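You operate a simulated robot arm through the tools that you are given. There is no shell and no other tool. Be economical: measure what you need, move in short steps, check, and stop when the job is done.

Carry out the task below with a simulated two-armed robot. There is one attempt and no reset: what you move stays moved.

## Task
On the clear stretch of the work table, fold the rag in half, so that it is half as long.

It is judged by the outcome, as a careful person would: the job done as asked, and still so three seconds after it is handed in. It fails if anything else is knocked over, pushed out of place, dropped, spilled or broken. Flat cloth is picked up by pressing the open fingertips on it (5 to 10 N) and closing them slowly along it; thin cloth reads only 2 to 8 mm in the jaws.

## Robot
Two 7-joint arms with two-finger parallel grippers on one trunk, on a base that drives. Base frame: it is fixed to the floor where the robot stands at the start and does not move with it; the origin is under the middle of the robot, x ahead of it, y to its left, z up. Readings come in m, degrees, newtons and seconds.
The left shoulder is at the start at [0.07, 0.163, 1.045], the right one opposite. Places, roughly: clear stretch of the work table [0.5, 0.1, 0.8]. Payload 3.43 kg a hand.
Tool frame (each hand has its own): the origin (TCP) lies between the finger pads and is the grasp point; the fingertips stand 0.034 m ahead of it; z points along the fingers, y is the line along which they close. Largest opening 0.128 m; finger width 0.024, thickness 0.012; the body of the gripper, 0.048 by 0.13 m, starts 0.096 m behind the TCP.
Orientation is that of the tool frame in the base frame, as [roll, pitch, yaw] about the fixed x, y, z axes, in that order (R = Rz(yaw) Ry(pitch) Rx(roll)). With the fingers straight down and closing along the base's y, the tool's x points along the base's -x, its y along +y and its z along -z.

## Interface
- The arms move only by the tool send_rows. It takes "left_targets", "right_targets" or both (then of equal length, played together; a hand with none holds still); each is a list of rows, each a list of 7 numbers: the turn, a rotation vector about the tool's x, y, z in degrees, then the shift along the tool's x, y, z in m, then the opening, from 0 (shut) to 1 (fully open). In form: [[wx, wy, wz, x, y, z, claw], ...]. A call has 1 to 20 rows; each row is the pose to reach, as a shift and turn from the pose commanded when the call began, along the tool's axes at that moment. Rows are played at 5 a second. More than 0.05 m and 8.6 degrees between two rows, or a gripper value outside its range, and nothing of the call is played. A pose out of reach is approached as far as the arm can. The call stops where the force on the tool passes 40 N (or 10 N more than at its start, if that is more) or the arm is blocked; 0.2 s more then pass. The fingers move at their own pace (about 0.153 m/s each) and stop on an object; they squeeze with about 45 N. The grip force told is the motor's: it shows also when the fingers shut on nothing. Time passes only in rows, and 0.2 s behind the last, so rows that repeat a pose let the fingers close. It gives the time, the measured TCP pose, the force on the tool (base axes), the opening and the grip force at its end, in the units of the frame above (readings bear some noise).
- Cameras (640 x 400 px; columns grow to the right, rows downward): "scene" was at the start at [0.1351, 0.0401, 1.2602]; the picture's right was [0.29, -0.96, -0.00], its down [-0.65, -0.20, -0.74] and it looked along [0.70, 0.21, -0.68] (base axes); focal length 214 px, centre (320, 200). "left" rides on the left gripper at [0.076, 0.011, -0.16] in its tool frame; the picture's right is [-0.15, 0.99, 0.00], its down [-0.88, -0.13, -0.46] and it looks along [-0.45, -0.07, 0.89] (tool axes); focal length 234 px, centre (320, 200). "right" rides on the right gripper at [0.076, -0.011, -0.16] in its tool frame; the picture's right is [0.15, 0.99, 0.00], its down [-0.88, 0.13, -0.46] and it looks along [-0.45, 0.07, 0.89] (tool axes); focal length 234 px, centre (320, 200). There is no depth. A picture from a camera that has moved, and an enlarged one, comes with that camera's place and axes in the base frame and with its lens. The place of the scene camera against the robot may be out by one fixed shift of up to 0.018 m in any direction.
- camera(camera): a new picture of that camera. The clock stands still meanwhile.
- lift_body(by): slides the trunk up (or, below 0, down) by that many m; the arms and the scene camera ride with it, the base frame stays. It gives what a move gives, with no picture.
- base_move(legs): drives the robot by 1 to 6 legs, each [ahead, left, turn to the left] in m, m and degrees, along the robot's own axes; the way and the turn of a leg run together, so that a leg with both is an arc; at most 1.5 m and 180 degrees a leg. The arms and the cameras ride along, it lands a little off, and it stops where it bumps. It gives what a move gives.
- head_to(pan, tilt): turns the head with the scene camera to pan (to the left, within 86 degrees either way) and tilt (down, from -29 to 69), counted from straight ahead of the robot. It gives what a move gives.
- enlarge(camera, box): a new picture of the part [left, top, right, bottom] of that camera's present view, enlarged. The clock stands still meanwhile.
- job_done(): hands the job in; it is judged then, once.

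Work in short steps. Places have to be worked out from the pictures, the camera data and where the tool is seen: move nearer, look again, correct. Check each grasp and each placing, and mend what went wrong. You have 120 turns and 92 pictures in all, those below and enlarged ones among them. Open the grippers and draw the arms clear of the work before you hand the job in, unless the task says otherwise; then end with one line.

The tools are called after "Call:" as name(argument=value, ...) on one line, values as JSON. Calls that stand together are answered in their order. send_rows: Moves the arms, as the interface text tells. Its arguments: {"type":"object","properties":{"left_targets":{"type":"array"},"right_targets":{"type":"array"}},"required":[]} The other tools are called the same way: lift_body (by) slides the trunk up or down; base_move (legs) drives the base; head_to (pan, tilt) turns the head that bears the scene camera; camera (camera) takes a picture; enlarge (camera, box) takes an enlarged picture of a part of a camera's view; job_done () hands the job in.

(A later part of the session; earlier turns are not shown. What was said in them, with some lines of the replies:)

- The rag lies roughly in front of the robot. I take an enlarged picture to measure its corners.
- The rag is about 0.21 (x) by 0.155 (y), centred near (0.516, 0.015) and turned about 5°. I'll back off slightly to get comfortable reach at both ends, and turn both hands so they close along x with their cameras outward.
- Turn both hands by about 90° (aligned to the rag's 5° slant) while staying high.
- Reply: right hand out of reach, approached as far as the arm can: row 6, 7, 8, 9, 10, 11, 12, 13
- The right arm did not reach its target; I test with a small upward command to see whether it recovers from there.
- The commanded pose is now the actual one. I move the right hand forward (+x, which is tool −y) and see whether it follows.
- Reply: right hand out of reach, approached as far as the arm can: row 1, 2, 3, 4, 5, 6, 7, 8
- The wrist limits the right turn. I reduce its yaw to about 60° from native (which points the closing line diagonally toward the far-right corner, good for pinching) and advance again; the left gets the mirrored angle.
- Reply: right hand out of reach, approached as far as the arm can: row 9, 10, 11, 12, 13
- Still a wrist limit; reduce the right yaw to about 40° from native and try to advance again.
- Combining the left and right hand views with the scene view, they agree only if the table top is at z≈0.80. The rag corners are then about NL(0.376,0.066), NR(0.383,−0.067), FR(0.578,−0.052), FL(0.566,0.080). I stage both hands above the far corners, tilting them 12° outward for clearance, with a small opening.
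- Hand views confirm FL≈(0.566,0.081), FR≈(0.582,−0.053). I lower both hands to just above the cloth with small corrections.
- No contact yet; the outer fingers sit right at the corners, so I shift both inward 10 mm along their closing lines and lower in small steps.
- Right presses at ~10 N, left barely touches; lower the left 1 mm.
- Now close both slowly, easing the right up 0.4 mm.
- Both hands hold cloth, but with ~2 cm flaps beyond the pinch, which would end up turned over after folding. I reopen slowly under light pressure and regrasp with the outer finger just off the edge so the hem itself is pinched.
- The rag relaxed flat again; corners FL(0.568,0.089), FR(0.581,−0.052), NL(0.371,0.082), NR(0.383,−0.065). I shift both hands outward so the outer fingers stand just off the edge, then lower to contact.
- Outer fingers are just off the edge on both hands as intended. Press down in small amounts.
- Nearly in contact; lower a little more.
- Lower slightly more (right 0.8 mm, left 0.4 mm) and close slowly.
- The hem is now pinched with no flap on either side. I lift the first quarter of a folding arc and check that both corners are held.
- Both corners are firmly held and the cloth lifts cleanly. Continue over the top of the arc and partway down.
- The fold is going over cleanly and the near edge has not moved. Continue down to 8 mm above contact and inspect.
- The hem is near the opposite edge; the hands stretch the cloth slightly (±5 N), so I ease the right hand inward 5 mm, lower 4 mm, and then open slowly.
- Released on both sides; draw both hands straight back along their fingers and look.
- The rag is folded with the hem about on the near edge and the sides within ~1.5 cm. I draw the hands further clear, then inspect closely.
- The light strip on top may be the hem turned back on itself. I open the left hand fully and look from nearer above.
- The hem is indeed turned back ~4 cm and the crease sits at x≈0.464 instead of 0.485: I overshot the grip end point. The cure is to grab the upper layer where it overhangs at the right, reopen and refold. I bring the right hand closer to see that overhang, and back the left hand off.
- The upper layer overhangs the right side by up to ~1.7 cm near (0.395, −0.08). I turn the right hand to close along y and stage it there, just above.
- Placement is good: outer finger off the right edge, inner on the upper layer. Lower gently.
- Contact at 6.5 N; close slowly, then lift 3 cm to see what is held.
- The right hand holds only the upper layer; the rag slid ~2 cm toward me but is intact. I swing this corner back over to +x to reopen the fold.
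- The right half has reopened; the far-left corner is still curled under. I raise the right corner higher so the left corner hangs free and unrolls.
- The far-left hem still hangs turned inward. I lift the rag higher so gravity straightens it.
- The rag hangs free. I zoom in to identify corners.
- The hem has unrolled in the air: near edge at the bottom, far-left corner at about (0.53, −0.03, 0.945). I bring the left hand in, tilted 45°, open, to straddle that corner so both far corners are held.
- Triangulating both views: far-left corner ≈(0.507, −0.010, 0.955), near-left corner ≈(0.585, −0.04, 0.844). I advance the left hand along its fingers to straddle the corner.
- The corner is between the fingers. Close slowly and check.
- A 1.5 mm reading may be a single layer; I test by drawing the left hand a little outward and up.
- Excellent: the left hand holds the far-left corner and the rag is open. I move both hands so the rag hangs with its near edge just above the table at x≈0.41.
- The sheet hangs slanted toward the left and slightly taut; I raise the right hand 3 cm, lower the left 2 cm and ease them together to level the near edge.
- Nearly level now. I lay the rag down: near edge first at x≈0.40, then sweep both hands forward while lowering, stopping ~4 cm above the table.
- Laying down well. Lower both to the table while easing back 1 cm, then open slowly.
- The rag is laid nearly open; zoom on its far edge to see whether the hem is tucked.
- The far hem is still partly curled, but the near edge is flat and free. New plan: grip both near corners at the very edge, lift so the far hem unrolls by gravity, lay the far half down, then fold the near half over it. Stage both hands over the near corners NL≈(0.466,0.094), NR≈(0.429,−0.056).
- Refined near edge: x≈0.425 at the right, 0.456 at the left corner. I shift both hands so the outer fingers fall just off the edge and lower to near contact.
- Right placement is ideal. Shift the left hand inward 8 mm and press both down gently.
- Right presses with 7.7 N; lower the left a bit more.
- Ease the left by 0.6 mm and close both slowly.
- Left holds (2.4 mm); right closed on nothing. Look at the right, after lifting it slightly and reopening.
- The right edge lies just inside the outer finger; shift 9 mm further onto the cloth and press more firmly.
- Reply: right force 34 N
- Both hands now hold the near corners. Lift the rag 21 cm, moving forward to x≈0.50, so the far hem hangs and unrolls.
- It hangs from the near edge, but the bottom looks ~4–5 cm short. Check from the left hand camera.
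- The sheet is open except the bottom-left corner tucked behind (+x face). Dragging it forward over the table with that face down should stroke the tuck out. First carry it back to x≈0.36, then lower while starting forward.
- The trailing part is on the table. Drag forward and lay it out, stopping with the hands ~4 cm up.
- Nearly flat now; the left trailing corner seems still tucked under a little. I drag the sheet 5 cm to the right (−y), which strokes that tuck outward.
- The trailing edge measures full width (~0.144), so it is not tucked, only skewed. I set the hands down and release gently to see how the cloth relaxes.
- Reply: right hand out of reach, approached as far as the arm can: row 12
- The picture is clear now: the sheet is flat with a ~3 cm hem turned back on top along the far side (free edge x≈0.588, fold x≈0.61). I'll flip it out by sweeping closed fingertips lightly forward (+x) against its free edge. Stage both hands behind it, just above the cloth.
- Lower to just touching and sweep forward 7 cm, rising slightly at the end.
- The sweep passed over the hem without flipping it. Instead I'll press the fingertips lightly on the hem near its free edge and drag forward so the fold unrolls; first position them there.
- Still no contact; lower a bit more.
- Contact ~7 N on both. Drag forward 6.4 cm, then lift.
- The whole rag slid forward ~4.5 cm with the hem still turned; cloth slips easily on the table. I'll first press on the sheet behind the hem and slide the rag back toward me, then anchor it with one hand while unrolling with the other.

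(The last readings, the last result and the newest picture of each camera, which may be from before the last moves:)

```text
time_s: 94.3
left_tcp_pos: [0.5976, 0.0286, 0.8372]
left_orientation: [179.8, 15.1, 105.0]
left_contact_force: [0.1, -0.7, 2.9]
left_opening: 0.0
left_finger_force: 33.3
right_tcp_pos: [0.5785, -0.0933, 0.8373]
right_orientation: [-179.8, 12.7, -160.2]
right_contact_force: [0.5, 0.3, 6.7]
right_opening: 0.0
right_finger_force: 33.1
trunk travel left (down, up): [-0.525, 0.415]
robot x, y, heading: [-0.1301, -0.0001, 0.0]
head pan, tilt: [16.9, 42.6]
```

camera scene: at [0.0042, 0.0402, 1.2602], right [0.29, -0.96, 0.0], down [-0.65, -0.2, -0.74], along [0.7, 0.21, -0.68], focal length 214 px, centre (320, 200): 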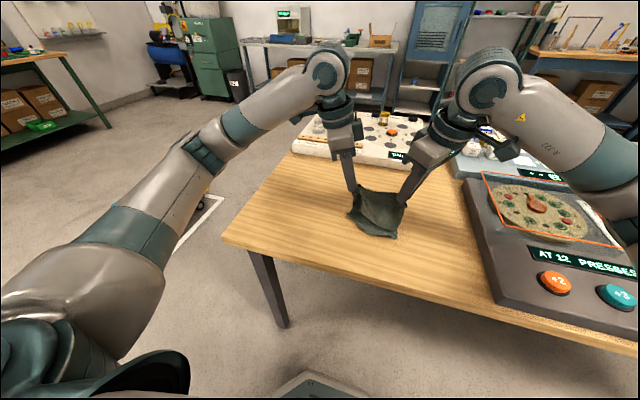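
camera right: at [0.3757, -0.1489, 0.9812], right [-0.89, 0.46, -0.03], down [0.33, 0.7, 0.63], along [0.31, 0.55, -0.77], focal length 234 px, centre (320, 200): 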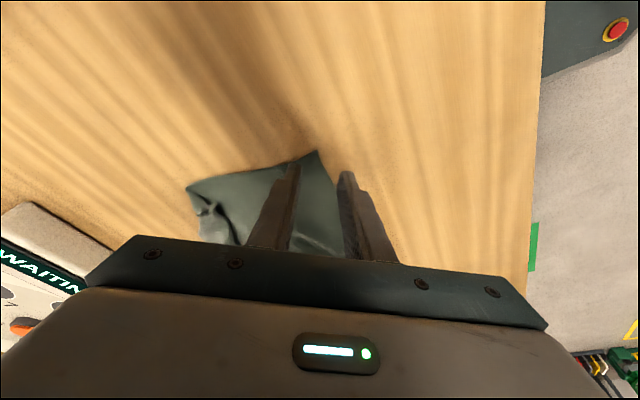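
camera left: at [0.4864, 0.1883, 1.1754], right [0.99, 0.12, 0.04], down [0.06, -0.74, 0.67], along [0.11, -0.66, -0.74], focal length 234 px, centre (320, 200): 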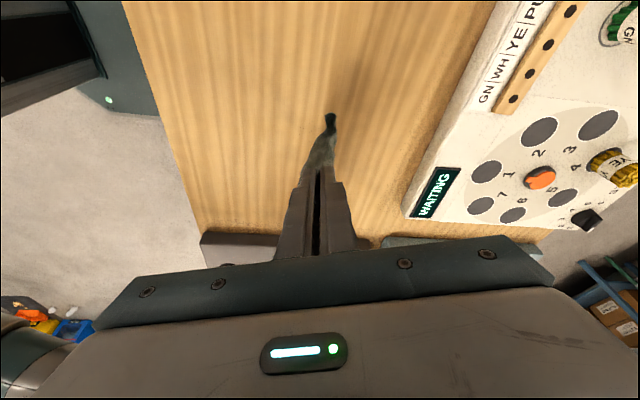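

Both in contact; slide the rag 8 cm toward me.

Call:
send_rows(left_targets=[[0, 0, 0, 0.0025, -0.0097, -0.0002, 0], [0, 0, 0, 0.005, -0.0193, -0.0007, 0], [0, 0, 0, 0.0075, -0.029, -0.0014, 0], [0, 0, 0, 0.01, -0.0386, -0.0021, 0], [0, 0, 0, 0.0125, -0.0483, -0.0028, 0], [0, 0, 0, 0.015, -0.058, -0.0034, 0], [0, 0, 0, 0.0175, -0.0676, -0.0041, 0], [0, 0, 0, 0.02, -0.0773, -0.0048, 0], [0, 0, 0, 0.02, -0.0773, -0.0048, 0]], right_targets=[[0, 0, 0, 0.0092, 0.0034, -0.002, 0], [0, 0, 0, 0.0184, 0.0067, -0.0041, 0], [0, 0, 0, 0.0275, 0.0101, -0.0061, 0], [0, 0, 0, 0.0367, 0.0135, -0.0081, 0], [0, 0, 0, 0.0459, 0.0168, -0.0101, 0], [0, 0, 0, 0.0551, 0.0202, -0.0122, 0], [0, 0, 0, 0.0643, 0.0236, -0.0142, 0], [0, 0, 0, 0.0734, 0.027, -0.0162, 0], [0, 0, 0, 0.0734, 0.027, -0.0162, 0]])

Call:
enlarge(camera="scene", box=[330, 140, 430, 225])

```text
time_s: 96.3
left_tcp_pos: [0.5111, 0.022, 0.8426]
left_orientation: [179.3, 14.9, 104.7]
left_contact_force: [0.3, -0.1, -0.2]
left_opening: 0.0002
left_finger_force: 32.8
right_tcp_pos: [0.4936, -0.0995, 0.8375]
right_orientation: [179.9, 12.9, -160.4]
right_contact_force: [0.2, -2.8, 8.2]
right_opening: 0.0
right_finger_force: 33.0
trunk travel left (down, up): [-0.525, 0.415]
robot x, y, heading: [-0.1352, -0.0015, -0.1]
head pan, tilt: [16.9, 42.6]
```

```text
4.71 times, centred on (380, 182) of scene
camera zoom: at [-0.0034, 0.0302, 1.2616], right [0.29, -0.96, -0.01], down [-0.64, -0.19, -0.74], along [0.71, 0.22, -0.67], focal length 1009 px, centre (38, 282)
```

zoom: 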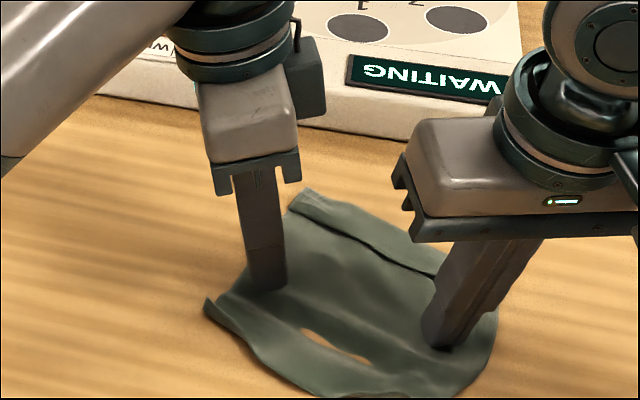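

The rag slid back. Now anchor with the right hand and place the left fingertips on the left part of the turned hem.

Call:
send_rows(left_targets=[[0, 0, 0, -0.0052, 0, -0.0193, 0], [0, 0, 0, -0.0189, 0.0423, -0.0156, 0], [0, 0, 0, -0.0326, 0.0846, -0.0119, 0], [0, 0, 0, -0.0274, 0.0846, 0.0074, 0], [0, 0, 0, -0.0261, 0.0846, 0.0122, 0], [0, 0, 0, -0.0261, 0.0846, 0.0122, 0]], right_targets=[[0, 0, 0, 0, 0, 0.0005, 0], [0, 0, 0, 0, 0, 0.0005, 0], [0, 0, 0, 0, 0, 0.0005, 0], [0, 0, 0, 0, 0, 0.0005, 0], [0, 0, 0, 0, 0, 0.0005, 0], [0, 0, 0, 0, 0, 0.0005, 0]])

```text
time_s: 97.7
left_tcp_pos: [0.6033, 0.0248, 0.8356]
left_orientation: [179.6, 15.4, 104.9]
left_contact_force: [0.2, 7.0, 27.0]
left_opening: 0.0001
left_finger_force: 32.9
right_tcp_pos: [0.4956, -0.0916, 0.8373]
right_orientation: [-179.7, 12.7, -160.4]
right_contact_force: [4.7, 2.9, 21.3]
right_opening: 0.0
right_finger_force: 33.2
trunk travel left (down, up): [-0.525, 0.415]
robot x, y, heading: [-0.1314, -0.0026, 0.0]
head pan, tilt: [16.9, 42.6]
```

Left presses too hard (27 N); ease it 1.2 mm, then drag across the hem in the unrolling direction while the right hand anchors.

Call:
send_rows(left_targets=[[0, 0, 0, 0, 0, -0.0012, 0], [0, 0, 0, -0.0043, 0.006, 0, 0], [0, 0, 0, -0.0086, 0.0121, 0.0011, 0], [0, 0, 0, -0.013, 0.0181, 0.0023, 0], [0, 0, 0, -0.0173, 0.0242, 0.0034, 0], [0, 0, 0, -0.0216, 0.0302, 0.0046, 0], [0, 0, 0, -0.026, 0.0363, 0.0058, 0], [0, 0, 0, -0.0303, 0.0423, 0.0069, 0], [0, 0, 0, -0.0346, 0.0484, 0.0081, 0], [0, 0, 0, -0.0346, 0.0484, -0.01, 0], [0, 0, 0, -0.02, 0.0484, -0.05, 0]])

Call:
enlarge(camera="scene", box=[330, 140, 430, 225])

```text
time_s: 98.3
left_tcp_pos: [0.6069, 0.0235, 0.8358]
left_orientation: [-180.0, 15.1, 105.0]
left_contact_force: [-8.4, 3.9, 16.9]
left_opening: 0.0
left_finger_force: 33.2
right_tcp_pos: [0.4958, -0.0918, 0.8369]
right_orientation: [-179.7, 12.8, -160.2]
right_contact_force: [-1.5, 0.5, 15.0]
right_opening: 0.0001
right_finger_force: 33.4
trunk travel left (down, up): [-0.525, 0.415]
robot x, y, heading: [-0.1319, 0.0011, -0.1]
head pan, tilt: [16.9, 42.6]
stopped in row 2 (left hand): the force on the tool passed its limit (the readings are from after the stop); the commanded pose is now the measured one
```

```text
4.71 times, centred on (380, 182) of scene
camera zoom: at [-0.0015, 0.0406, 1.2604], right [0.29, -0.96, 0.0], down [-0.64, -0.2, -0.74], along [0.71, 0.21, -0.67], focal length 1009 px, centre (38, 282)
```

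zoom: 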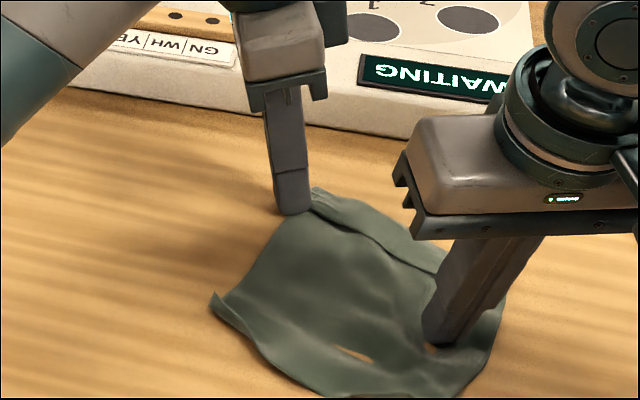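

Stopped on force: the left finger stands partly on bare table at the corner. I lift, shift it onto the hem 3 cm in, and touch lightly.

Call:
send_rows(left_targets=[[0, 0, 0, -0.0026, 0, -0.0097, 0], [0, 0, 0, -0.0251, -0.0176, -0.0037, 0], [0, 0, 0, -0.0235, -0.0176, 0.0022, 0], [0, 0, 0, -0.0233, -0.0176, 0.0031, 0], [0, 0, 0, -0.0233, -0.0176, 0.0031, 0]])

```text
time_s: 99.5
left_tcp_pos: [0.5951, -0.0038, 0.8386]
left_orientation: [180.0, 15.0, 105.0]
left_contact_force: [1.6, 0.1, 6.7]
left_opening: 0.0002
left_finger_force: 33.5
right_tcp_pos: [0.4966, -0.0915, 0.8355]
right_orientation: [-179.7, 12.9, -160.3]
right_contact_force: [2.6, 4.2, 36.6]
right_opening: 0.0004
right_finger_force: 32.7
trunk travel left (down, up): [-0.525, 0.415]
robot x, y, heading: [-0.1308, 0.0006, -0.0]
head pan, tilt: [16.9, 42.6]
```

Light contact (6.7 N) on two layers. Ease the right anchor slightly and drag the left across the hem.

Call:
send_rows(left_targets=[[0, 0, 0, -0.0035, 0.005, 0.001, 0], [0, 0, 0, -0.0071, 0.01, 0.0019, 0], [0, 0, 0, -0.0106, 0.0151, 0.0028, 0], [0, 0, 0, -0.0142, 0.0201, 0.0038, 0], [0, 0, 0, -0.0177, 0.0251, 0.0047, 0], [0, 0, 0, -0.0213, 0.0301, 0.0057, 0], [0, 0, 0, -0.0248, 0.0352, 0.0066, 0], [0, 0, 0, -0.0284, 0.0402, 0.0076, 0], [0, 0, 0, -0.0284, 0.0402, -0.01, 0], [0, 0, 0, -0.015, 0.0402, -0.06, 0]], right_targets=[[0, 0, 0, 0, 0, -0.0008, 0], [0, 0, 0, 0, 0, -0.0008, 0], [0, 0, 0, 0, 0, -0.0008, 0], [0, 0, 0, 0, 0, -0.0008, 0], [0, 0, 0, 0, 0, -0.0008, 0], [0, 0, 0, 0, 0, -0.0008, 0], [0, 0, 0, 0, 0, -0.0008, 0], [0, 0, 0, 0, 0, -0.0008, 0], [0, 0, 0, 0, 0, -0.0008, 0], [0, 0, 0, 0, 0, -0.0008, 0]])

Call:
enlarge(camera="scene", box=[330, 140, 430, 225])

```text
refused: row 10 steps farther than a row can; nothing moved
```

```text
4.71 times, centred on (380, 182) of scene
camera zoom: at [-0.0007, 0.0412, 1.2609], right [0.29, -0.96, 0.0], down [-0.65, -0.2, -0.74], along [0.71, 0.21, -0.67], focal length 1009 px, centre (38, 282)
```

zoom: 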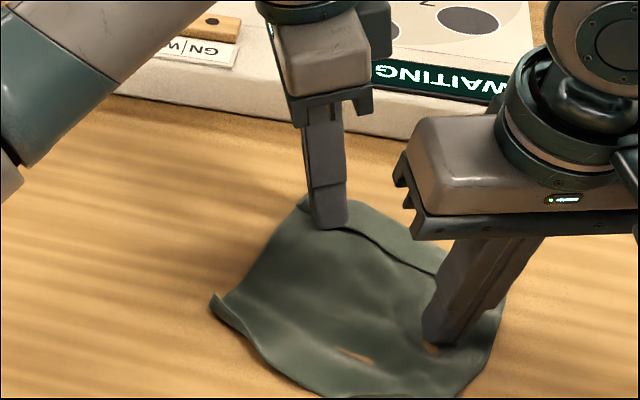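

The finger sits right on the hem. Resend with a smaller last step.

Call:
send_rows(left_targets=[[0, 0, 0, -0.0035, 0.005, 0.001, 0], [0, 0, 0, -0.0071, 0.01, 0.0019, 0], [0, 0, 0, -0.0106, 0.0151, 0.0028, 0], [0, 0, 0, -0.0142, 0.0201, 0.0038, 0], [0, 0, 0, -0.0177, 0.0251, 0.0047, 0], [0, 0, 0, -0.0213, 0.0301, 0.0057, 0], [0, 0, 0, -0.0248, 0.0352, 0.0066, 0], [0, 0, 0, -0.0284, 0.0402, 0.0076, 0], [0, 0, 0, -0.0284, 0.0402, -0.01, 0], [0, 0, 0, -0.0284, 0.0402, -0.04, 0]], right_targets=[[0, 0, 0, 0, 0, -0.0008, 0], [0, 0, 0, 0, 0, -0.0008, 0], [0, 0, 0, 0, 0, -0.0008, 0], [0, 0, 0, 0, 0, -0.0008, 0], [0, 0, 0, 0, 0, -0.0008, 0], [0, 0, 0, 0, 0, -0.0008, 0], [0, 0, 0, 0, 0, -0.0008, 0], [0, 0, 0, 0, 0, -0.0008, 0], [0, 0, 0, 0, 0, -0.0008, 0], [0, 0, 0, 0, 0, -0.0008, 0]])

```text
time_s: 101.7
left_tcp_pos: [0.6385, -0.0124, 0.88]
left_orientation: [-179.9, 14.8, 105.0]
left_contact_force: [-0.3, -0.6, -0.8]
left_opening: 0.0
left_finger_force: 33.2
right_tcp_pos: [0.4955, -0.0925, 0.8375]
right_orientation: [-179.7, 12.7, -160.3]
right_contact_force: [-0.5, 1.1, 36.7]
right_opening: 0.0
right_finger_force: 33.4
trunk travel left (down, up): [-0.525, 0.415]
robot x, y, heading: [-0.13, -0.0021, 0.1]
head pan, tilt: [16.9, 42.6]
```

Lift the right hand aside too, then look at the whole rag.

Call:
send_rows(right_targets=[[0, 0, 0, 0, 0, -0.02, 0], [0, 0, 0, 0, 0, -0.05, 0], [0, 0, 0, 0, -0.03, -0.08, 0], [0, 0, 0, 0, -0.07, -0.1, 0]], left_targets=[[0, 0, 0, 0.02, 0, -0.02, 0], [0, 0, 0, 0.05, 0, -0.04, 0], [0, 0, 0, 0.08, 0, -0.06, 0], [0, 0, 0, 0.11, 0, -0.08, 0]])

Call:
enlarge(camera="scene", box=[335, 150, 425, 225])

```text
time_s: 102.7
left_tcp_pos: [0.6091, 0.1124, 0.9298]
left_orientation: [-179.7, 14.9, 105.0]
left_contact_force: [0.1, -1.3, 0.7]
left_opening: 0.0
left_finger_force: 33.1
right_tcp_pos: [0.4996, -0.1641, 0.9302]
right_orientation: [-179.6, 12.4, -160.3]
right_contact_force: [-0.6, -0.3, -0.3]
right_opening: 0.0003
right_finger_force: 33.0
trunk travel left (down, up): [-0.525, 0.415]
robot x, y, heading: [-0.1329, -0.0027, 0.2]
head pan, tilt: [16.9, 42.6]
```

```text
5.33 times, centred on (380, 188) of scene
camera zoom: at [0.002, 0.0407, 1.2603], right [0.29, -0.96, 0.0], down [-0.65, -0.2, -0.74], along [0.7, 0.21, -0.68], focal length 1144 px, centre (0, 267)
```

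zoom: 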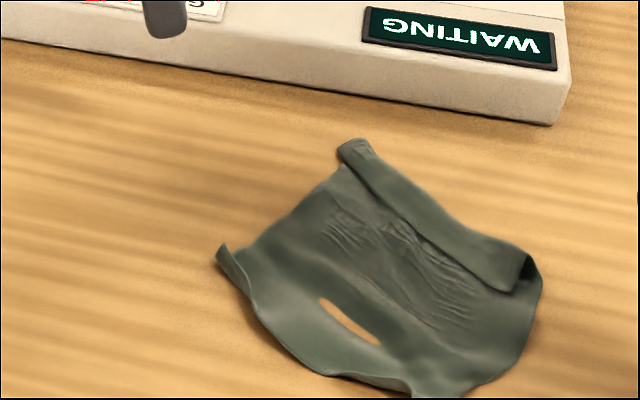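

The near side carries a small lip and the far hem is still turned. The earlier lift-and-drag did unroll the trailing edge well, so I repeat it holding this near edge right at its border, then fold over directly. Stage both hands at the near corners E≈(0.527,0.059), F≈(0.447,−0.076).

Call:
send_rows(left_targets=[[0.6, 0, 2.4, -0.0021, -0.0168, 0.01, 0.28], [1.3, 0, 4.8, -0.0043, -0.0336, 0.02, 0.28], [1.9, 0, 7.2, -0.0064, -0.0504, 0.032, 0.28], [2.6, 0, 9.7, -0.0085, -0.0672, 0.045, 0.28], [3.2, 0, 12.1, -0.0107, -0.084, 0.06, 0.28], [3.9, 0, 14.5, -0.0128, -0.1008, 0.0759, 0.28], [3.9, 0, 14.5, -0.0128, -0.1008, 0.0759, 0.28]], right_targets=[[-1.4, 0, -6.4, 0.0045, 0.0179, 0.008, 0.28], [-2.8, 0, -12.7, 0.009, 0.0358, 0.016, 0.28], [-4.2, 0, -19.1, 0.0135, 0.0537, 0.026, 0.28], [-5.6, 0, -25.4, 0.0179, 0.0716, 0.038, 0.28], [-7, 0, -31.8, 0.0224, 0.0895, 0.052, 0.28], [-8.4, 0, -38.1, 0.0269, 0.1074, 0.0657, 0.28], [-8.4, 0, -38.1, 0.0269, 0.1074, 0.0657, 0.28]])

Call:
enlarge(camera="scene", box=[335, 150, 425, 225])

```text
time_s: 104.3
left_tcp_pos: [0.5176, 0.0548, 0.858]
left_orientation: [-179.7, 14.8, 90.1]
left_contact_force: [0.4, 0.3, -0.5]
left_opening: 0.0356
left_finger_force: 0.0
right_tcp_pos: [0.4539, -0.0672, 0.8621]
right_orientation: [-179.8, 12.2, -121.1]
right_contact_force: [-0.8, -0.1, -0.4]
right_opening: 0.036
right_finger_force: 0.1
trunk travel left (down, up): [-0.525, 0.415]
robot x, y, heading: [-0.1324, 0.0002, -0.1]
head pan, tilt: [16.9, 42.6]
```

```text
5.33 times, centred on (380, 188) of scene
camera zoom: at [0.0031, 0.04, 1.2603], right [0.29, -0.96, 0.0], down [-0.65, -0.2, -0.74], along [0.7, 0.21, -0.68], focal length 1144 px, centre (0, 267)
```

zoom: 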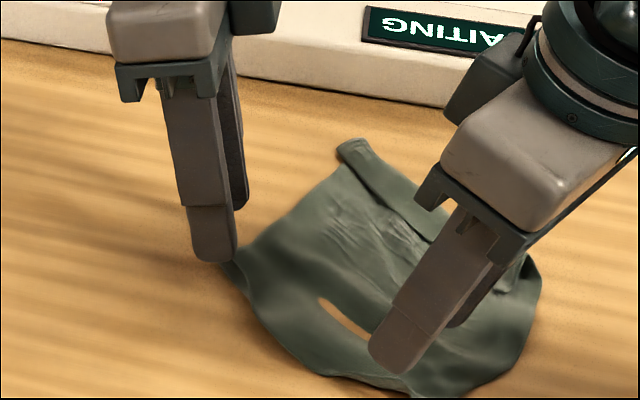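

Positions look right; shift the left 1 cm inward and lower both to contact.

Call:
send_rows(left_targets=[[0, 0, 0, -0.0097, 0, 0.0026, 0.28], [0, 0, 0, -0.0066, 0, 0.0142, 0.28], [0, 0, 0, -0.0051, 0, 0.02, 0.28], [0, 0, 0, -0.0044, 0, 0.0224, 0.28]], right_targets=[[0, 0, 0, 0, 0, 0, 0.28], [0, 0, 0, 0.0032, 0, 0.0146, 0.28], [0, 0, 0, 0.0048, 0, 0.0215, 0.28], [0, 0, 0, 0.0053, 0, 0.0239, 0.28]])

```text
time_s: 105.3
left_tcp_pos: [0.5188, 0.0464, 0.8383]
left_orientation: [-179.6, 14.8, 90.1]
left_contact_force: [-0.1, -0.1, -0.1]
left_opening: 0.0357
left_finger_force: 0.1
right_tcp_pos: [0.4538, -0.0693, 0.8367]
right_orientation: [-179.7, 12.2, -121.3]
right_contact_force: [0.1, -1.3, 2.6]
right_opening: 0.0361
right_finger_force: 0.3
trunk travel left (down, up): [-0.525, 0.415]
robot x, y, heading: [-0.1305, 0.0001, -0.0]
head pan, tilt: [16.9, 42.6]
```

Call:
send_rows(left_targets=[[0, 0, 0, 0.0004, 0, 0.0014, 0.28], [0, 0, 0, 0.0007, 0, 0.0027, 0.28]], right_targets=[[0, 0, 0, 0.0001, 0, 0.0004, 0.28], [0, 0, 0, 0.0002, 0, 0.0008, 0.28]])

```text
time_s: 105.9
left_tcp_pos: [0.5185, 0.0453, 0.8365]
left_orientation: [-179.7, 15.0, 90.0]
left_contact_force: [-0.3, -0.1, -0.1]
left_opening: 0.036
left_finger_force: 0.0
right_tcp_pos: [0.4533, -0.0681, 0.8368]
right_orientation: [-179.7, 12.3, -121.4]
right_contact_force: [1.7, 0.2, 6.9]
right_opening: 0.0352
right_finger_force: 0.0
trunk travel left (down, up): [-0.525, 0.415]
robot x, y, heading: [-0.1349, -0.0008, 0.1]
head pan, tilt: [16.9, 42.6]
```

Right has 7 N; left still needs a little.

Call:
send_rows(left_targets=[[0, 0, 0, 0.0003, 0, 0.001, 0.28], [0, 0, 0, 0.0005, 0, 0.0019, 0.28]])

```text
time_s: 106.5
left_tcp_pos: [0.5204, 0.0449, 0.8355]
left_orientation: [-179.8, 15.0, 90.1]
left_contact_force: [0.6, 3.8, 7.5]
left_opening: 0.036
left_finger_force: 0.1
right_tcp_pos: [0.4521, -0.0678, 0.8372]
right_orientation: [-179.7, 12.1, -121.2]
right_contact_force: [2.1, -0.1, 9.1]
right_opening: 0.035
right_finger_force: 0.0
trunk travel left (down, up): [-0.525, 0.415]
robot x, y, heading: [-0.1329, 0.0022, 0.2]
head pan, tilt: [16.9, 42.6]
```

Both press at 7–9 N; close slowly.

Call:
send_rows(left_targets=[[0, 0, 0, 0, 0, 0, 0.26], [0, 0, 0, 0, 0, 0, 0.24], [0, 0, 0, 0, 0, 0, 0.22], [0, 0, 0, 0, 0, 0, 0.2], [0, 0, 0, 0, 0, 0, 0.18], [0, 0, 0, 0, 0, 0, 0.16], [0, 0, 0, 0, 0, 0, 0.14], [0, 0, 0, 0, 0, 0, 0.12], [0, 0, 0, 0, 0, 0, 0.1], [0, 0, 0, 0, 0, 0, 0.08], [0, 0, 0, 0, 0, 0, 0.06], [0, 0, 0, 0, 0, 0, 0.04], [0, 0, 0, 0, 0, 0, 0.02], [0, 0, 0, 0, 0, 0, 0], [0, 0, 0, 0, 0, 0, 0]], right_targets=[[0, 0, 0, 0, 0, 0, 0.26], [0, 0, 0, 0, 0, 0, 0.24], [0, 0, 0, 0, 0, 0, 0.22], [0, 0, 0, 0, 0, 0, 0.2], [0, 0, 0, 0, 0, 0, 0.18], [0, 0, 0, 0, 0, 0, 0.16], [0, 0, 0, 0, 0, 0, 0.14], [0, 0, 0, 0, 0, 0, 0.12], [0, 0, 0, 0, 0, 0, 0.1], [0, 0, 0, 0, 0, 0, 0.08], [0, 0, 0, 0, 0, 0, 0.06], [0, 0, 0, 0, 0, 0, 0.04], [0, 0, 0, 0, 0, 0, 0.02], [0, 0, 0, 0, 0, 0, 0], [0, 0, 0, 0, 0, 0, 0]])

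```text
time_s: 109.7
left_tcp_pos: [0.5188, 0.0443, 0.8362]
left_orientation: [-179.7, 15.0, 90.1]
left_contact_force: [12.5, 1.9, 20.0]
left_opening: 0.0024
left_finger_force: 37.0
right_tcp_pos: [0.4519, -0.0687, 0.8369]
right_orientation: [-179.6, 12.2, -121.3]
right_contact_force: [-1.7, 1.5, 7.7]
right_opening: 0.0027
right_finger_force: 37.7
trunk travel left (down, up): [-0.525, 0.415]
robot x, y, heading: [-0.1314, -0.0002, 0.1]
head pan, tilt: [16.9, 42.6]
```

Both hold. Lift 20 cm and carry back to x≈0.38.

Call:
send_rows(left_targets=[[0, 0, 0, -0.0043, -0.0139, -0.0196, 0], [0, 0, 0, -0.0085, -0.0278, -0.0391, 0], [0, 0, 0, -0.0128, -0.0417, -0.0587, 0], [0, 0, 0, -0.017, -0.0556, -0.0783, 0], [0, 0, 0, -0.0213, -0.0695, -0.0979, 0], [0, 0, 0, -0.0256, -0.0834, -0.1174, 0], [0, 0, 0, -0.0298, -0.0973, -0.137, 0], [0, 0, 0, -0.0341, -0.1112, -0.1566, 0], [0, 0, 0, -0.0383, -0.1251, -0.1761, 0], [0, 0, 0, -0.0426, -0.139, -0.1957, 0], [0, 0, 0, -0.0426, -0.139, -0.1957, 0], [0, 0, 0, -0.0426, -0.139, -0.1957, 0]], right_targets=[[0, 0, 0, 0.0002, 0.0061, -0.0205, 0], [0, 0, 0, 0.0004, 0.0123, -0.041, 0], [0, 0, 0, 0.0006, 0.0184, -0.0615, 0], [0, 0, 0, 0.0008, 0.0245, -0.082, 0], [0, 0, 0, 0.001, 0.0307, -0.1026, 0], [0, 0, 0, 0.0011, 0.0368, -0.1231, 0], [0, 0, 0, 0.0013, 0.0429, -0.1436, 0], [0, 0, 0, 0.0015, 0.049, -0.1641, 0], [0, 0, 0, 0.0017, 0.0552, -0.1846, 0], [0, 0, 0, 0.0019, 0.0613, -0.2051, 0], [0, 0, 0, 0.0019, 0.0613, -0.2051, 0], [0, 0, 0, 0.0019, 0.0613, -0.2051, 0]])

Call:
enlarge(camera="scene", box=[310, 110, 450, 220])

```text
time_s: 112.3
left_tcp_pos: [0.3826, 0.0542, 1.0344]
left_orientation: [-179.7, 14.9, 90.1]
left_contact_force: [-0.2, -0.3, 0.5]
left_opening: 0.0023
left_finger_force: 37.1
right_tcp_pos: [0.3763, -0.0761, 1.0363]
right_orientation: [-179.8, 12.3, -121.3]
right_contact_force: [0.5, -0.8, -0.2]
right_opening: 0.0025
right_finger_force: 37.5
trunk travel left (down, up): [-0.525, 0.415]
robot x, y, heading: [-0.1322, 0.0002, -0.1]
head pan, tilt: [16.9, 42.6]
```

```text
3.64 times, centred on (380, 165) of scene
camera zoom: at [0.0028, 0.0403, 1.2603], right [0.29, -0.96, 0.0], down [-0.65, -0.2, -0.74], along [0.7, 0.21, -0.68], focal length 780 px, centre (102, 327)
```

zoom: 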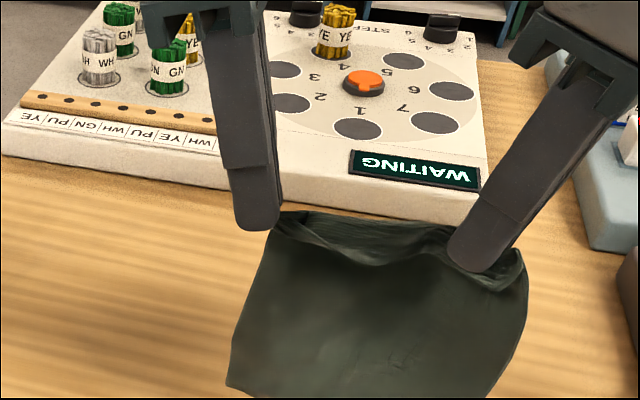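

The sheet now hangs wide and clean. Lay it down: lower, drag forward, finish with the hands ~4 cm above the table at x≈0.55.

Call:
send_rows(left_targets=[[0, 0, 0, 0.0052, 0.005, 0.0193, 0], [0, 0, 0, 0.0104, 0.01, 0.0386, 0], [0, 0, 0, 0.0142, 0.02, 0.0531, 0], [0, 0, 0, 0.0181, 0.03, 0.0676, 0], [0, 0, 0, 0.022, 0.045, 0.0821, 0], [0, 0, 0, 0.0246, 0.06, 0.0918, 0], [0, 0, 0, 0.0259, 0.08, 0.0966, 0], [0, 0, 0, 0.0272, 0.1, 0.1014, 0], [0, 0, 0, 0.0298, 0.12, 0.1111, 0], [0, 0, 0, 0.0337, 0.14, 0.1256, 0], [0, 0, 0, 0.0376, 0.155, 0.1401, 0], [0, 0, 0, 0.0414, 0.17, 0.1546, 0]], right_targets=[[0, 0, 0, 0.0018, -0.0043, 0.0201, 0], [0, 0, 0, 0.0034, -0.0085, 0.0402, 0], [0, 0, 0, 0.0015, -0.0171, 0.0559, 0], [0, 0, 0, -0.0003, -0.0256, 0.0717, 0], [0.4, 0, 1.7, -0.0048, -0.0384, 0.088, 0], [0.7, 0, 3.4, -0.0103, -0.0512, 0.0995, 0], [1.1, 0, 5.1, -0.0193, -0.0683, 0.1066, 0], [1.5, 0, 6.9, -0.0284, -0.0854, 0.1137, 0], [1.9, 0, 8.6, -0.0365, -0.1025, 0.1257, 0], [2.2, 0, 10.3, -0.0434, -0.1196, 0.1425, 0], [2.6, 0, 12, -0.0478, -0.1324, 0.1589, 0], [3, 0, 13.7, -0.0523, -0.1452, 0.1752, 0]])

Call:
enlarge(camera="scene", box=[310, 140, 430, 235])

```text
time_s: 114.9
left_tcp_pos: [0.5509, 0.0526, 0.873]
left_orientation: [-179.6, 14.9, 90.0]
left_contact_force: [0.3, -1.6, 0.6]
left_opening: 0.0027
left_finger_force: 37.2
right_tcp_pos: [0.5501, -0.0752, 0.8737]
right_orientation: [-179.8, 12.2, -135.3]
right_contact_force: [-0.5, 1.1, -0.7]
right_opening: 0.0028
right_finger_force: 37.5
trunk travel left (down, up): [-0.525, 0.415]
robot x, y, heading: [-0.1333, 0.002, -0.1]
head pan, tilt: [16.9, 42.6]
```

```text
4.21 times, centred on (370, 188) of scene
camera zoom: at [0.0043, 0.0402, 1.2601], right [0.29, -0.96, 0.0], down [-0.65, -0.2, -0.74], along [0.7, 0.21, -0.68], focal length 903 px, centre (110, 253)
```

zoom: 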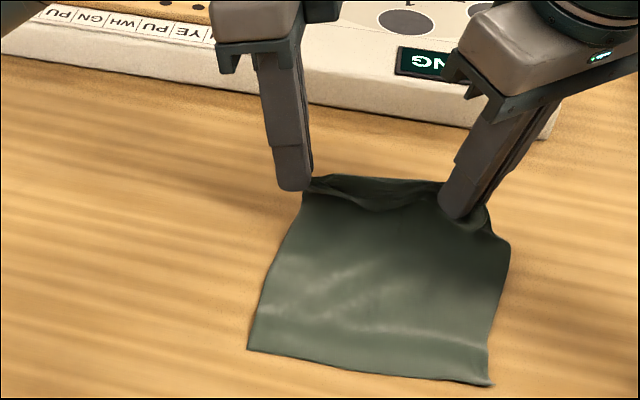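

The rag is now flat with a square, clean trailing edge: NL≈(0.412,0.06), NR≈(0.428,−0.095). Half length is ~0.0975, so the grip (~5 cm from its own hem) must end at x≈0.475. I fold over in an arc, overshoot slightly at height and come back while lowering, so the hem lays out toward me.

Call:
send_rows(left_targets=[[0, 0, 0, -0.0026, -0.008, -0.0097, 0], [0, 0, 0, -0.0047, -0.023, -0.0174, 0], [0, 0, 0, -0.0057, -0.043, -0.0213, 0], [0, 0, 0, -0.0052, -0.065, -0.0193, 0], [0, 0, 0, -0.0039, -0.087, -0.0145, 0], [0, 0, 0, -0.0018, -0.102, -0.0068, 0], [0, 0, 0, 0.0005, -0.105, 0.0019, 0], [0, 0, 0, 0.0031, -0.102, 0.0116, 0], [0, 0, 0, 0.0057, -0.095, 0.0213, 0], [0, 0, 0, 0.0078, -0.087, 0.029, 0]], right_targets=[[0, 0, 0, 0.0035, 0.0056, -0.011, 0], [0, 0, 0, 0.0122, 0.0162, -0.0211, 0], [0, 0, 0, 0.0252, 0.0302, -0.028, 0], [0, 0, 0, 0.0382, 0.0429, -0.0287, 0], [0, 0, 0, 0.0517, 0.0555, -0.0266, 0], [0, 0, 0, 0.0638, 0.0661, -0.021, 0], [0, 0, 0, 0.0678, 0.0682, -0.0126, 0], [0, 0, 0, 0.0678, 0.0661, -0.0025, 0], [0, 0, 0, 0.0652, 0.0612, 0.0084, 0], [0, 0, 0, 0.0613, 0.0555, 0.0174, 0]])

Call:
enlarge(camera="scene", box=[310, 145, 430, 235])

```text
time_s: 117.1
left_tcp_pos: [0.4639, 0.0546, 0.845]
left_orientation: [-179.7, 15.0, 90.0]
left_contact_force: [0.5, -2.7, 0.3]
left_opening: 0.0024
left_finger_force: 36.8
right_tcp_pos: [0.4665, -0.0747, 0.8465]
right_orientation: [-179.8, 12.3, -135.3]
right_contact_force: [-1.4, 2.6, 0.3]
right_opening: 0.0026
right_finger_force: 37.0
trunk travel left (down, up): [-0.525, 0.415]
robot x, y, heading: [-0.1308, 0.0012, -0.1]
head pan, tilt: [16.9, 42.6]
```

```text
4.44 times, centred on (370, 190) of scene
camera zoom: at [0.0035, 0.0402, 1.2602], right [0.29, -0.96, 0.0], down [-0.65, -0.2, -0.74], along [0.7, 0.21, -0.68], focal length 953 px, centre (98, 244)
```

zoom: 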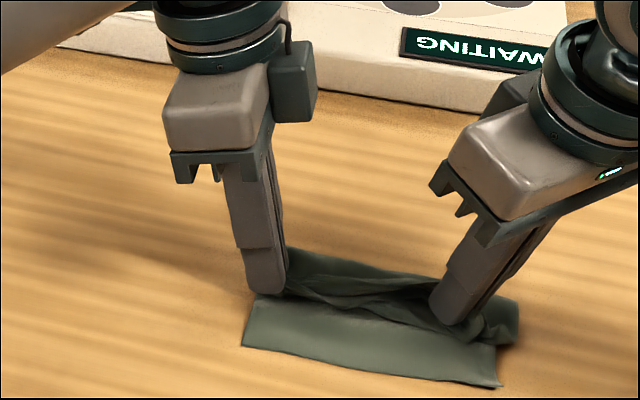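

The crease lies at x≈0.51, so the lower layer is half (≈0.095). Now release just above the cloth and nudge the standing hem toward me with the open fingers, then lift away.

Call:
send_rows(left_targets=[[0, 0, 0, 0.0008, 0, 0.003, 0], [0, 0, 0, 0.0008, 0, 0.003, 0.05], [0, 0, 0, 0.0008, 0, 0.003, 0.1], [0, 0, 0, 0.0008, 0, 0.003, 0.16], [0, 0, 0, 0.0008, 0, 0.003, 0.16], [0, 0, 0, 0.0008, -0.012, 0.0025, 0.16], [0, 0, 0, 0.0008, -0.024, 0.002, 0.16], [0, 0, 0, 0.0008, -0.036, 0.0015, 0.16], [0, 0, 0, 0.0008, -0.045, 0.001, 0.16], [0, 0, 0, -0.002, -0.05, -0.015, 0.16], [0, 0, 0, -0.002, -0.05, -0.05, 0.16], [0, 0, 0, 0.03, -0.05, -0.08, 0.16], [0, 0, 0, 0.07, -0.05, -0.1, 0.16]], right_targets=[[0, 0, 0, 0.0008, 0, 0.004, 0], [0, 0, 0, 0.0008, 0, 0.004, 0.05], [0, 0, 0, 0.0008, 0, 0.004, 0.1], [0, 0, 0, 0.0008, 0, 0.004, 0.16], [0, 0, 0, 0.0008, 0, 0.004, 0.16], [0, 0, 0, 0.0091, 0.0084, 0.0017, 0.16], [0, 0, 0, 0.0175, 0.0169, -0.0006, 0.16], [0, 0, 0, 0.0258, 0.0253, -0.0029, 0.16], [0, 0, 0, 0.0321, 0.0316, -0.0048, 0.16], [0, 0, 0, 0.034, 0.034, -0.02, 0.16], [0, 0, 0, 0.034, 0.034, -0.05, 0.16], [0, 0, 0, 0.05, 0.02, -0.08, 0.16], [0, 0, 0, 0.07, -0.01, -0.1, 0.16]])

Call:
enlarge(camera="scene", box=[320, 165, 420, 235])

```text
time_s: 119.9
left_tcp_pos: [0.4135, 0.1483, 0.9241]
left_orientation: [-179.6, 14.9, 90.2]
left_contact_force: [0.4, 0.1, -0.2]
left_opening: 0.0204
left_finger_force: 0.1
right_tcp_pos: [0.4117, -0.1454, 0.928]
right_orientation: [-179.6, 12.3, -135.2]
right_contact_force: [-0.3, 0.6, -0.2]
right_opening: 0.0208
right_finger_force: 0.0
trunk travel left (down, up): [-0.525, 0.415]
robot x, y, heading: [-0.1306, 0.0006, 0.1]
head pan, tilt: [16.9, 42.6]
```

```text
5.71 times, centred on (370, 200) of scene
camera zoom: at [0.0024, 0.0403, 1.2603], right [0.29, -0.96, 0.0], down [-0.65, -0.2, -0.74], along [0.7, 0.21, -0.68], focal length 1226 px, centre (34, 200)
```

zoom: 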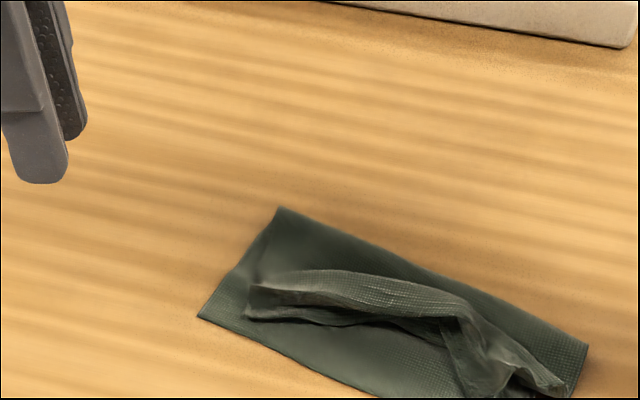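

The footprint is now a proper half-length rectangle, but the upper hem is still rolled back near the middle. I'll try one careful fix: the left hand anchors the rag at the crease while the right sweeps the roll toward its edge. First bring the hands there, just above.

Call:
send_rows(left_targets=[[0, 0, 0, -0.033, 0.027, 0.02, 0], [0, 0, 0, -0.067, 0.054, 0.04, 0], [0, 0, 0, -0.1004, 0.0815, 0.058, 0], [0, 0, 0, -0.094, 0.0815, 0.082, 0], [0, 0, 0, -0.0877, 0.0815, 0.1053, 0]], right_targets=[[0, 0, 0, -0.032, 0.0026, 0.017, 0], [0, 0, 0, -0.065, 0.0051, 0.034, 0], [0, 0, 0, -0.0972, 0.0077, 0.0518, 0], [0, 0, 0, -0.092, 0.0077, 0.075, 0], [0, 0, 0, -0.0871, 0.0077, 0.0987, 0]])

```text
time_s: 121.1
left_tcp_pos: [0.4963, 0.0367, 0.8441]
left_orientation: [-179.6, 15.0, 90.1]
left_contact_force: [-0.3, -0.4, 0.5]
left_opening: 0.0003
left_finger_force: 32.6
right_tcp_pos: [0.4837, -0.0649, 0.8511]
right_orientation: [-179.8, 12.3, -135.3]
right_contact_force: [0.4, -0.2, 0.1]
right_opening: 0.0
right_finger_force: 33.3
trunk travel left (down, up): [-0.525, 0.415]
robot x, y, heading: [-0.1341, -0.0025, 0.2]
head pan, tilt: [16.9, 42.6]
```

Press the left anchor, lower the right to skim the upper layer, then sweep 6 cm toward the near edge.

Call:
send_rows(left_targets=[[0, 0, 0, 0.0013, 0, 0.005, 0], [0, 0, 0, 0.0021, 0, 0.0077, 0], [0, 0, 0, 0.0021, 0, 0.0077, 0], [0, 0, 0, 0.0021, 0, 0.0077, 0], [0, 0, 0, 0.0021, 0, 0.0077, 0], [0, 0, 0, 0.0021, 0, 0.0077, 0], [0, 0, 0, 0.0021, 0, 0.0077, 0], [0, 0, 0, 0.0021, 0, 0.0077, 0], [0, 0, 0, 0.0021, 0, 0.0077, 0], [0, 0, 0, 0.0021, 0, 0.0077, 0], [0, 0, 0, 0.0021, 0, 0.0077, 0], [0, 0, 0, 0.0021, 0, 0.0077, 0]], right_targets=[[0, 0, 0, 0.0011, 0, 0.005, 0], [0, 0, 0, 0.0022, 0, 0.0103, 0], [0, 0, 0, 0.0054, 0.0067, 0.0096, 0], [0, 0, 0, 0.0087, 0.0135, 0.0089, 0], [0, 0, 0, 0.0119, 0.0202, 0.0082, 0], [0, 0, 0, 0.0152, 0.0269, 0.0075, 0], [0, 0, 0, 0.0184, 0.0336, 0.0068, 0], [0, 0, 0, 0.0217, 0.0404, 0.0061, 0], [0, 0, 0, 0.0249, 0.0471, 0.0054, 0], [0, 0, 0, 0.0282, 0.0538, 0.0047, 0], [0, 0, 0, 0.0282, 0.0538, -0.015, 0], [0, 0, 0, 0.0282, 0.0538, -0.045, 0]])

```text
time_s: 123.7
left_tcp_pos: [0.4942, 0.0356, 0.8376]
left_orientation: [-179.8, 15.0, 90.0]
left_contact_force: [4.9, 2.1, 28.0]
left_opening: 0.0
left_finger_force: 32.9
right_tcp_pos: [0.4167, -0.0527, 0.89]
right_orientation: [-179.7, 12.3, -135.2]
right_contact_force: [0.1, 0.3, 0.0]
right_opening: 0.0
right_finger_force: 32.7
trunk travel left (down, up): [-0.525, 0.415]
robot x, y, heading: [-0.1302, 0.0029, 0.0]
head pan, tilt: [16.9, 42.6]
```

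Withdraw both hands well clear with the grippers open, and use the last picture to check.

Call:
send_rows(left_targets=[[0, 0, 0, 0, 0, -0.02, 0], [0, 0, 0, 0, 0, -0.06, 0.3], [0, 0, 0, 0.03, 0, -0.09, 0.6], [0, 0, 0, 0.07, 0, -0.11, 1], [0, 0, 0, 0.11, 0, -0.13, 1], [0, 0, 0, 0.15, 0, -0.14, 1]], right_targets=[[0, 0, 0, 0, 0, -0.03, 0], [0, 0, 0, 0, 0, -0.06, 0.3], [0, 0, 0, 0.03, -0.01, -0.09, 0.6], [0, 0, 0, 0.06, -0.03, -0.1, 1], [0, 0, 0, 0.08, -0.06, -0.11, 1], [0, 0, 0, 0.1, -0.09, -0.12, 1]])

Call:
enlarge(camera="scene", box=[320, 175, 430, 250])

```text
time_s: 125.1
left_tcp_pos: [0.495, 0.2193, 0.9309]
left_orientation: [-179.7, 15.1, 90.0]
left_contact_force: [-0.1, 0.6, 0.3]
left_opening: 0.128
left_finger_force: 0.1
right_tcp_pos: [0.3923, -0.2037, 0.9845]
right_orientation: [-179.7, 12.3, -135.3]
right_contact_force: [-0.2, -1.0, 1.1]
right_opening: 0.1283
right_finger_force: 0.0
trunk travel left (down, up): [-0.525, 0.415]
robot x, y, heading: [-0.1321, -0.0013, -0.0]
head pan, tilt: [16.9, 42.6]
```

```text
5.33 times, centred on (375, 212) of scene
camera zoom: at [0.0026, 0.0403, 1.2603], right [0.29, -0.96, 0.0], down [-0.65, -0.2, -0.74], along [0.7, 0.21, -0.68], focal length 1144 px, centre (27, 133)
```

zoom: 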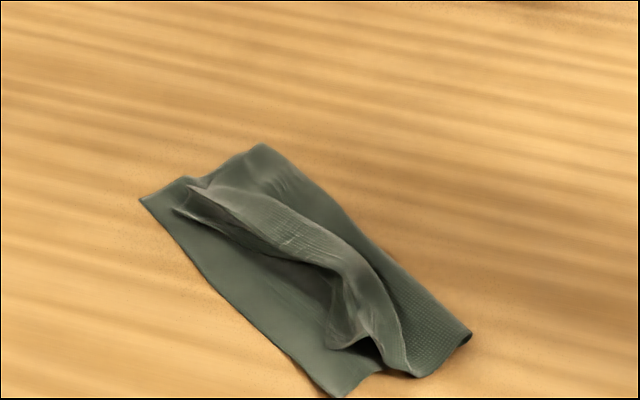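

I have no pictures left, so more handling would be blind and could make the fold worse. The hands are clear and the grippers are open, so I hand the job in.

Call:
job_done()

```text
The job is handed in.
```

I folded the rag on the clear stretch of the table to roughly half its length, but the fold is not clean. The upper hem is still rolled back over the middle instead of lying along the lower edge, and the folded rag sits at an angle. In the pictures I took, nothing else was moved or knocked over, and both grippers are open and clear.
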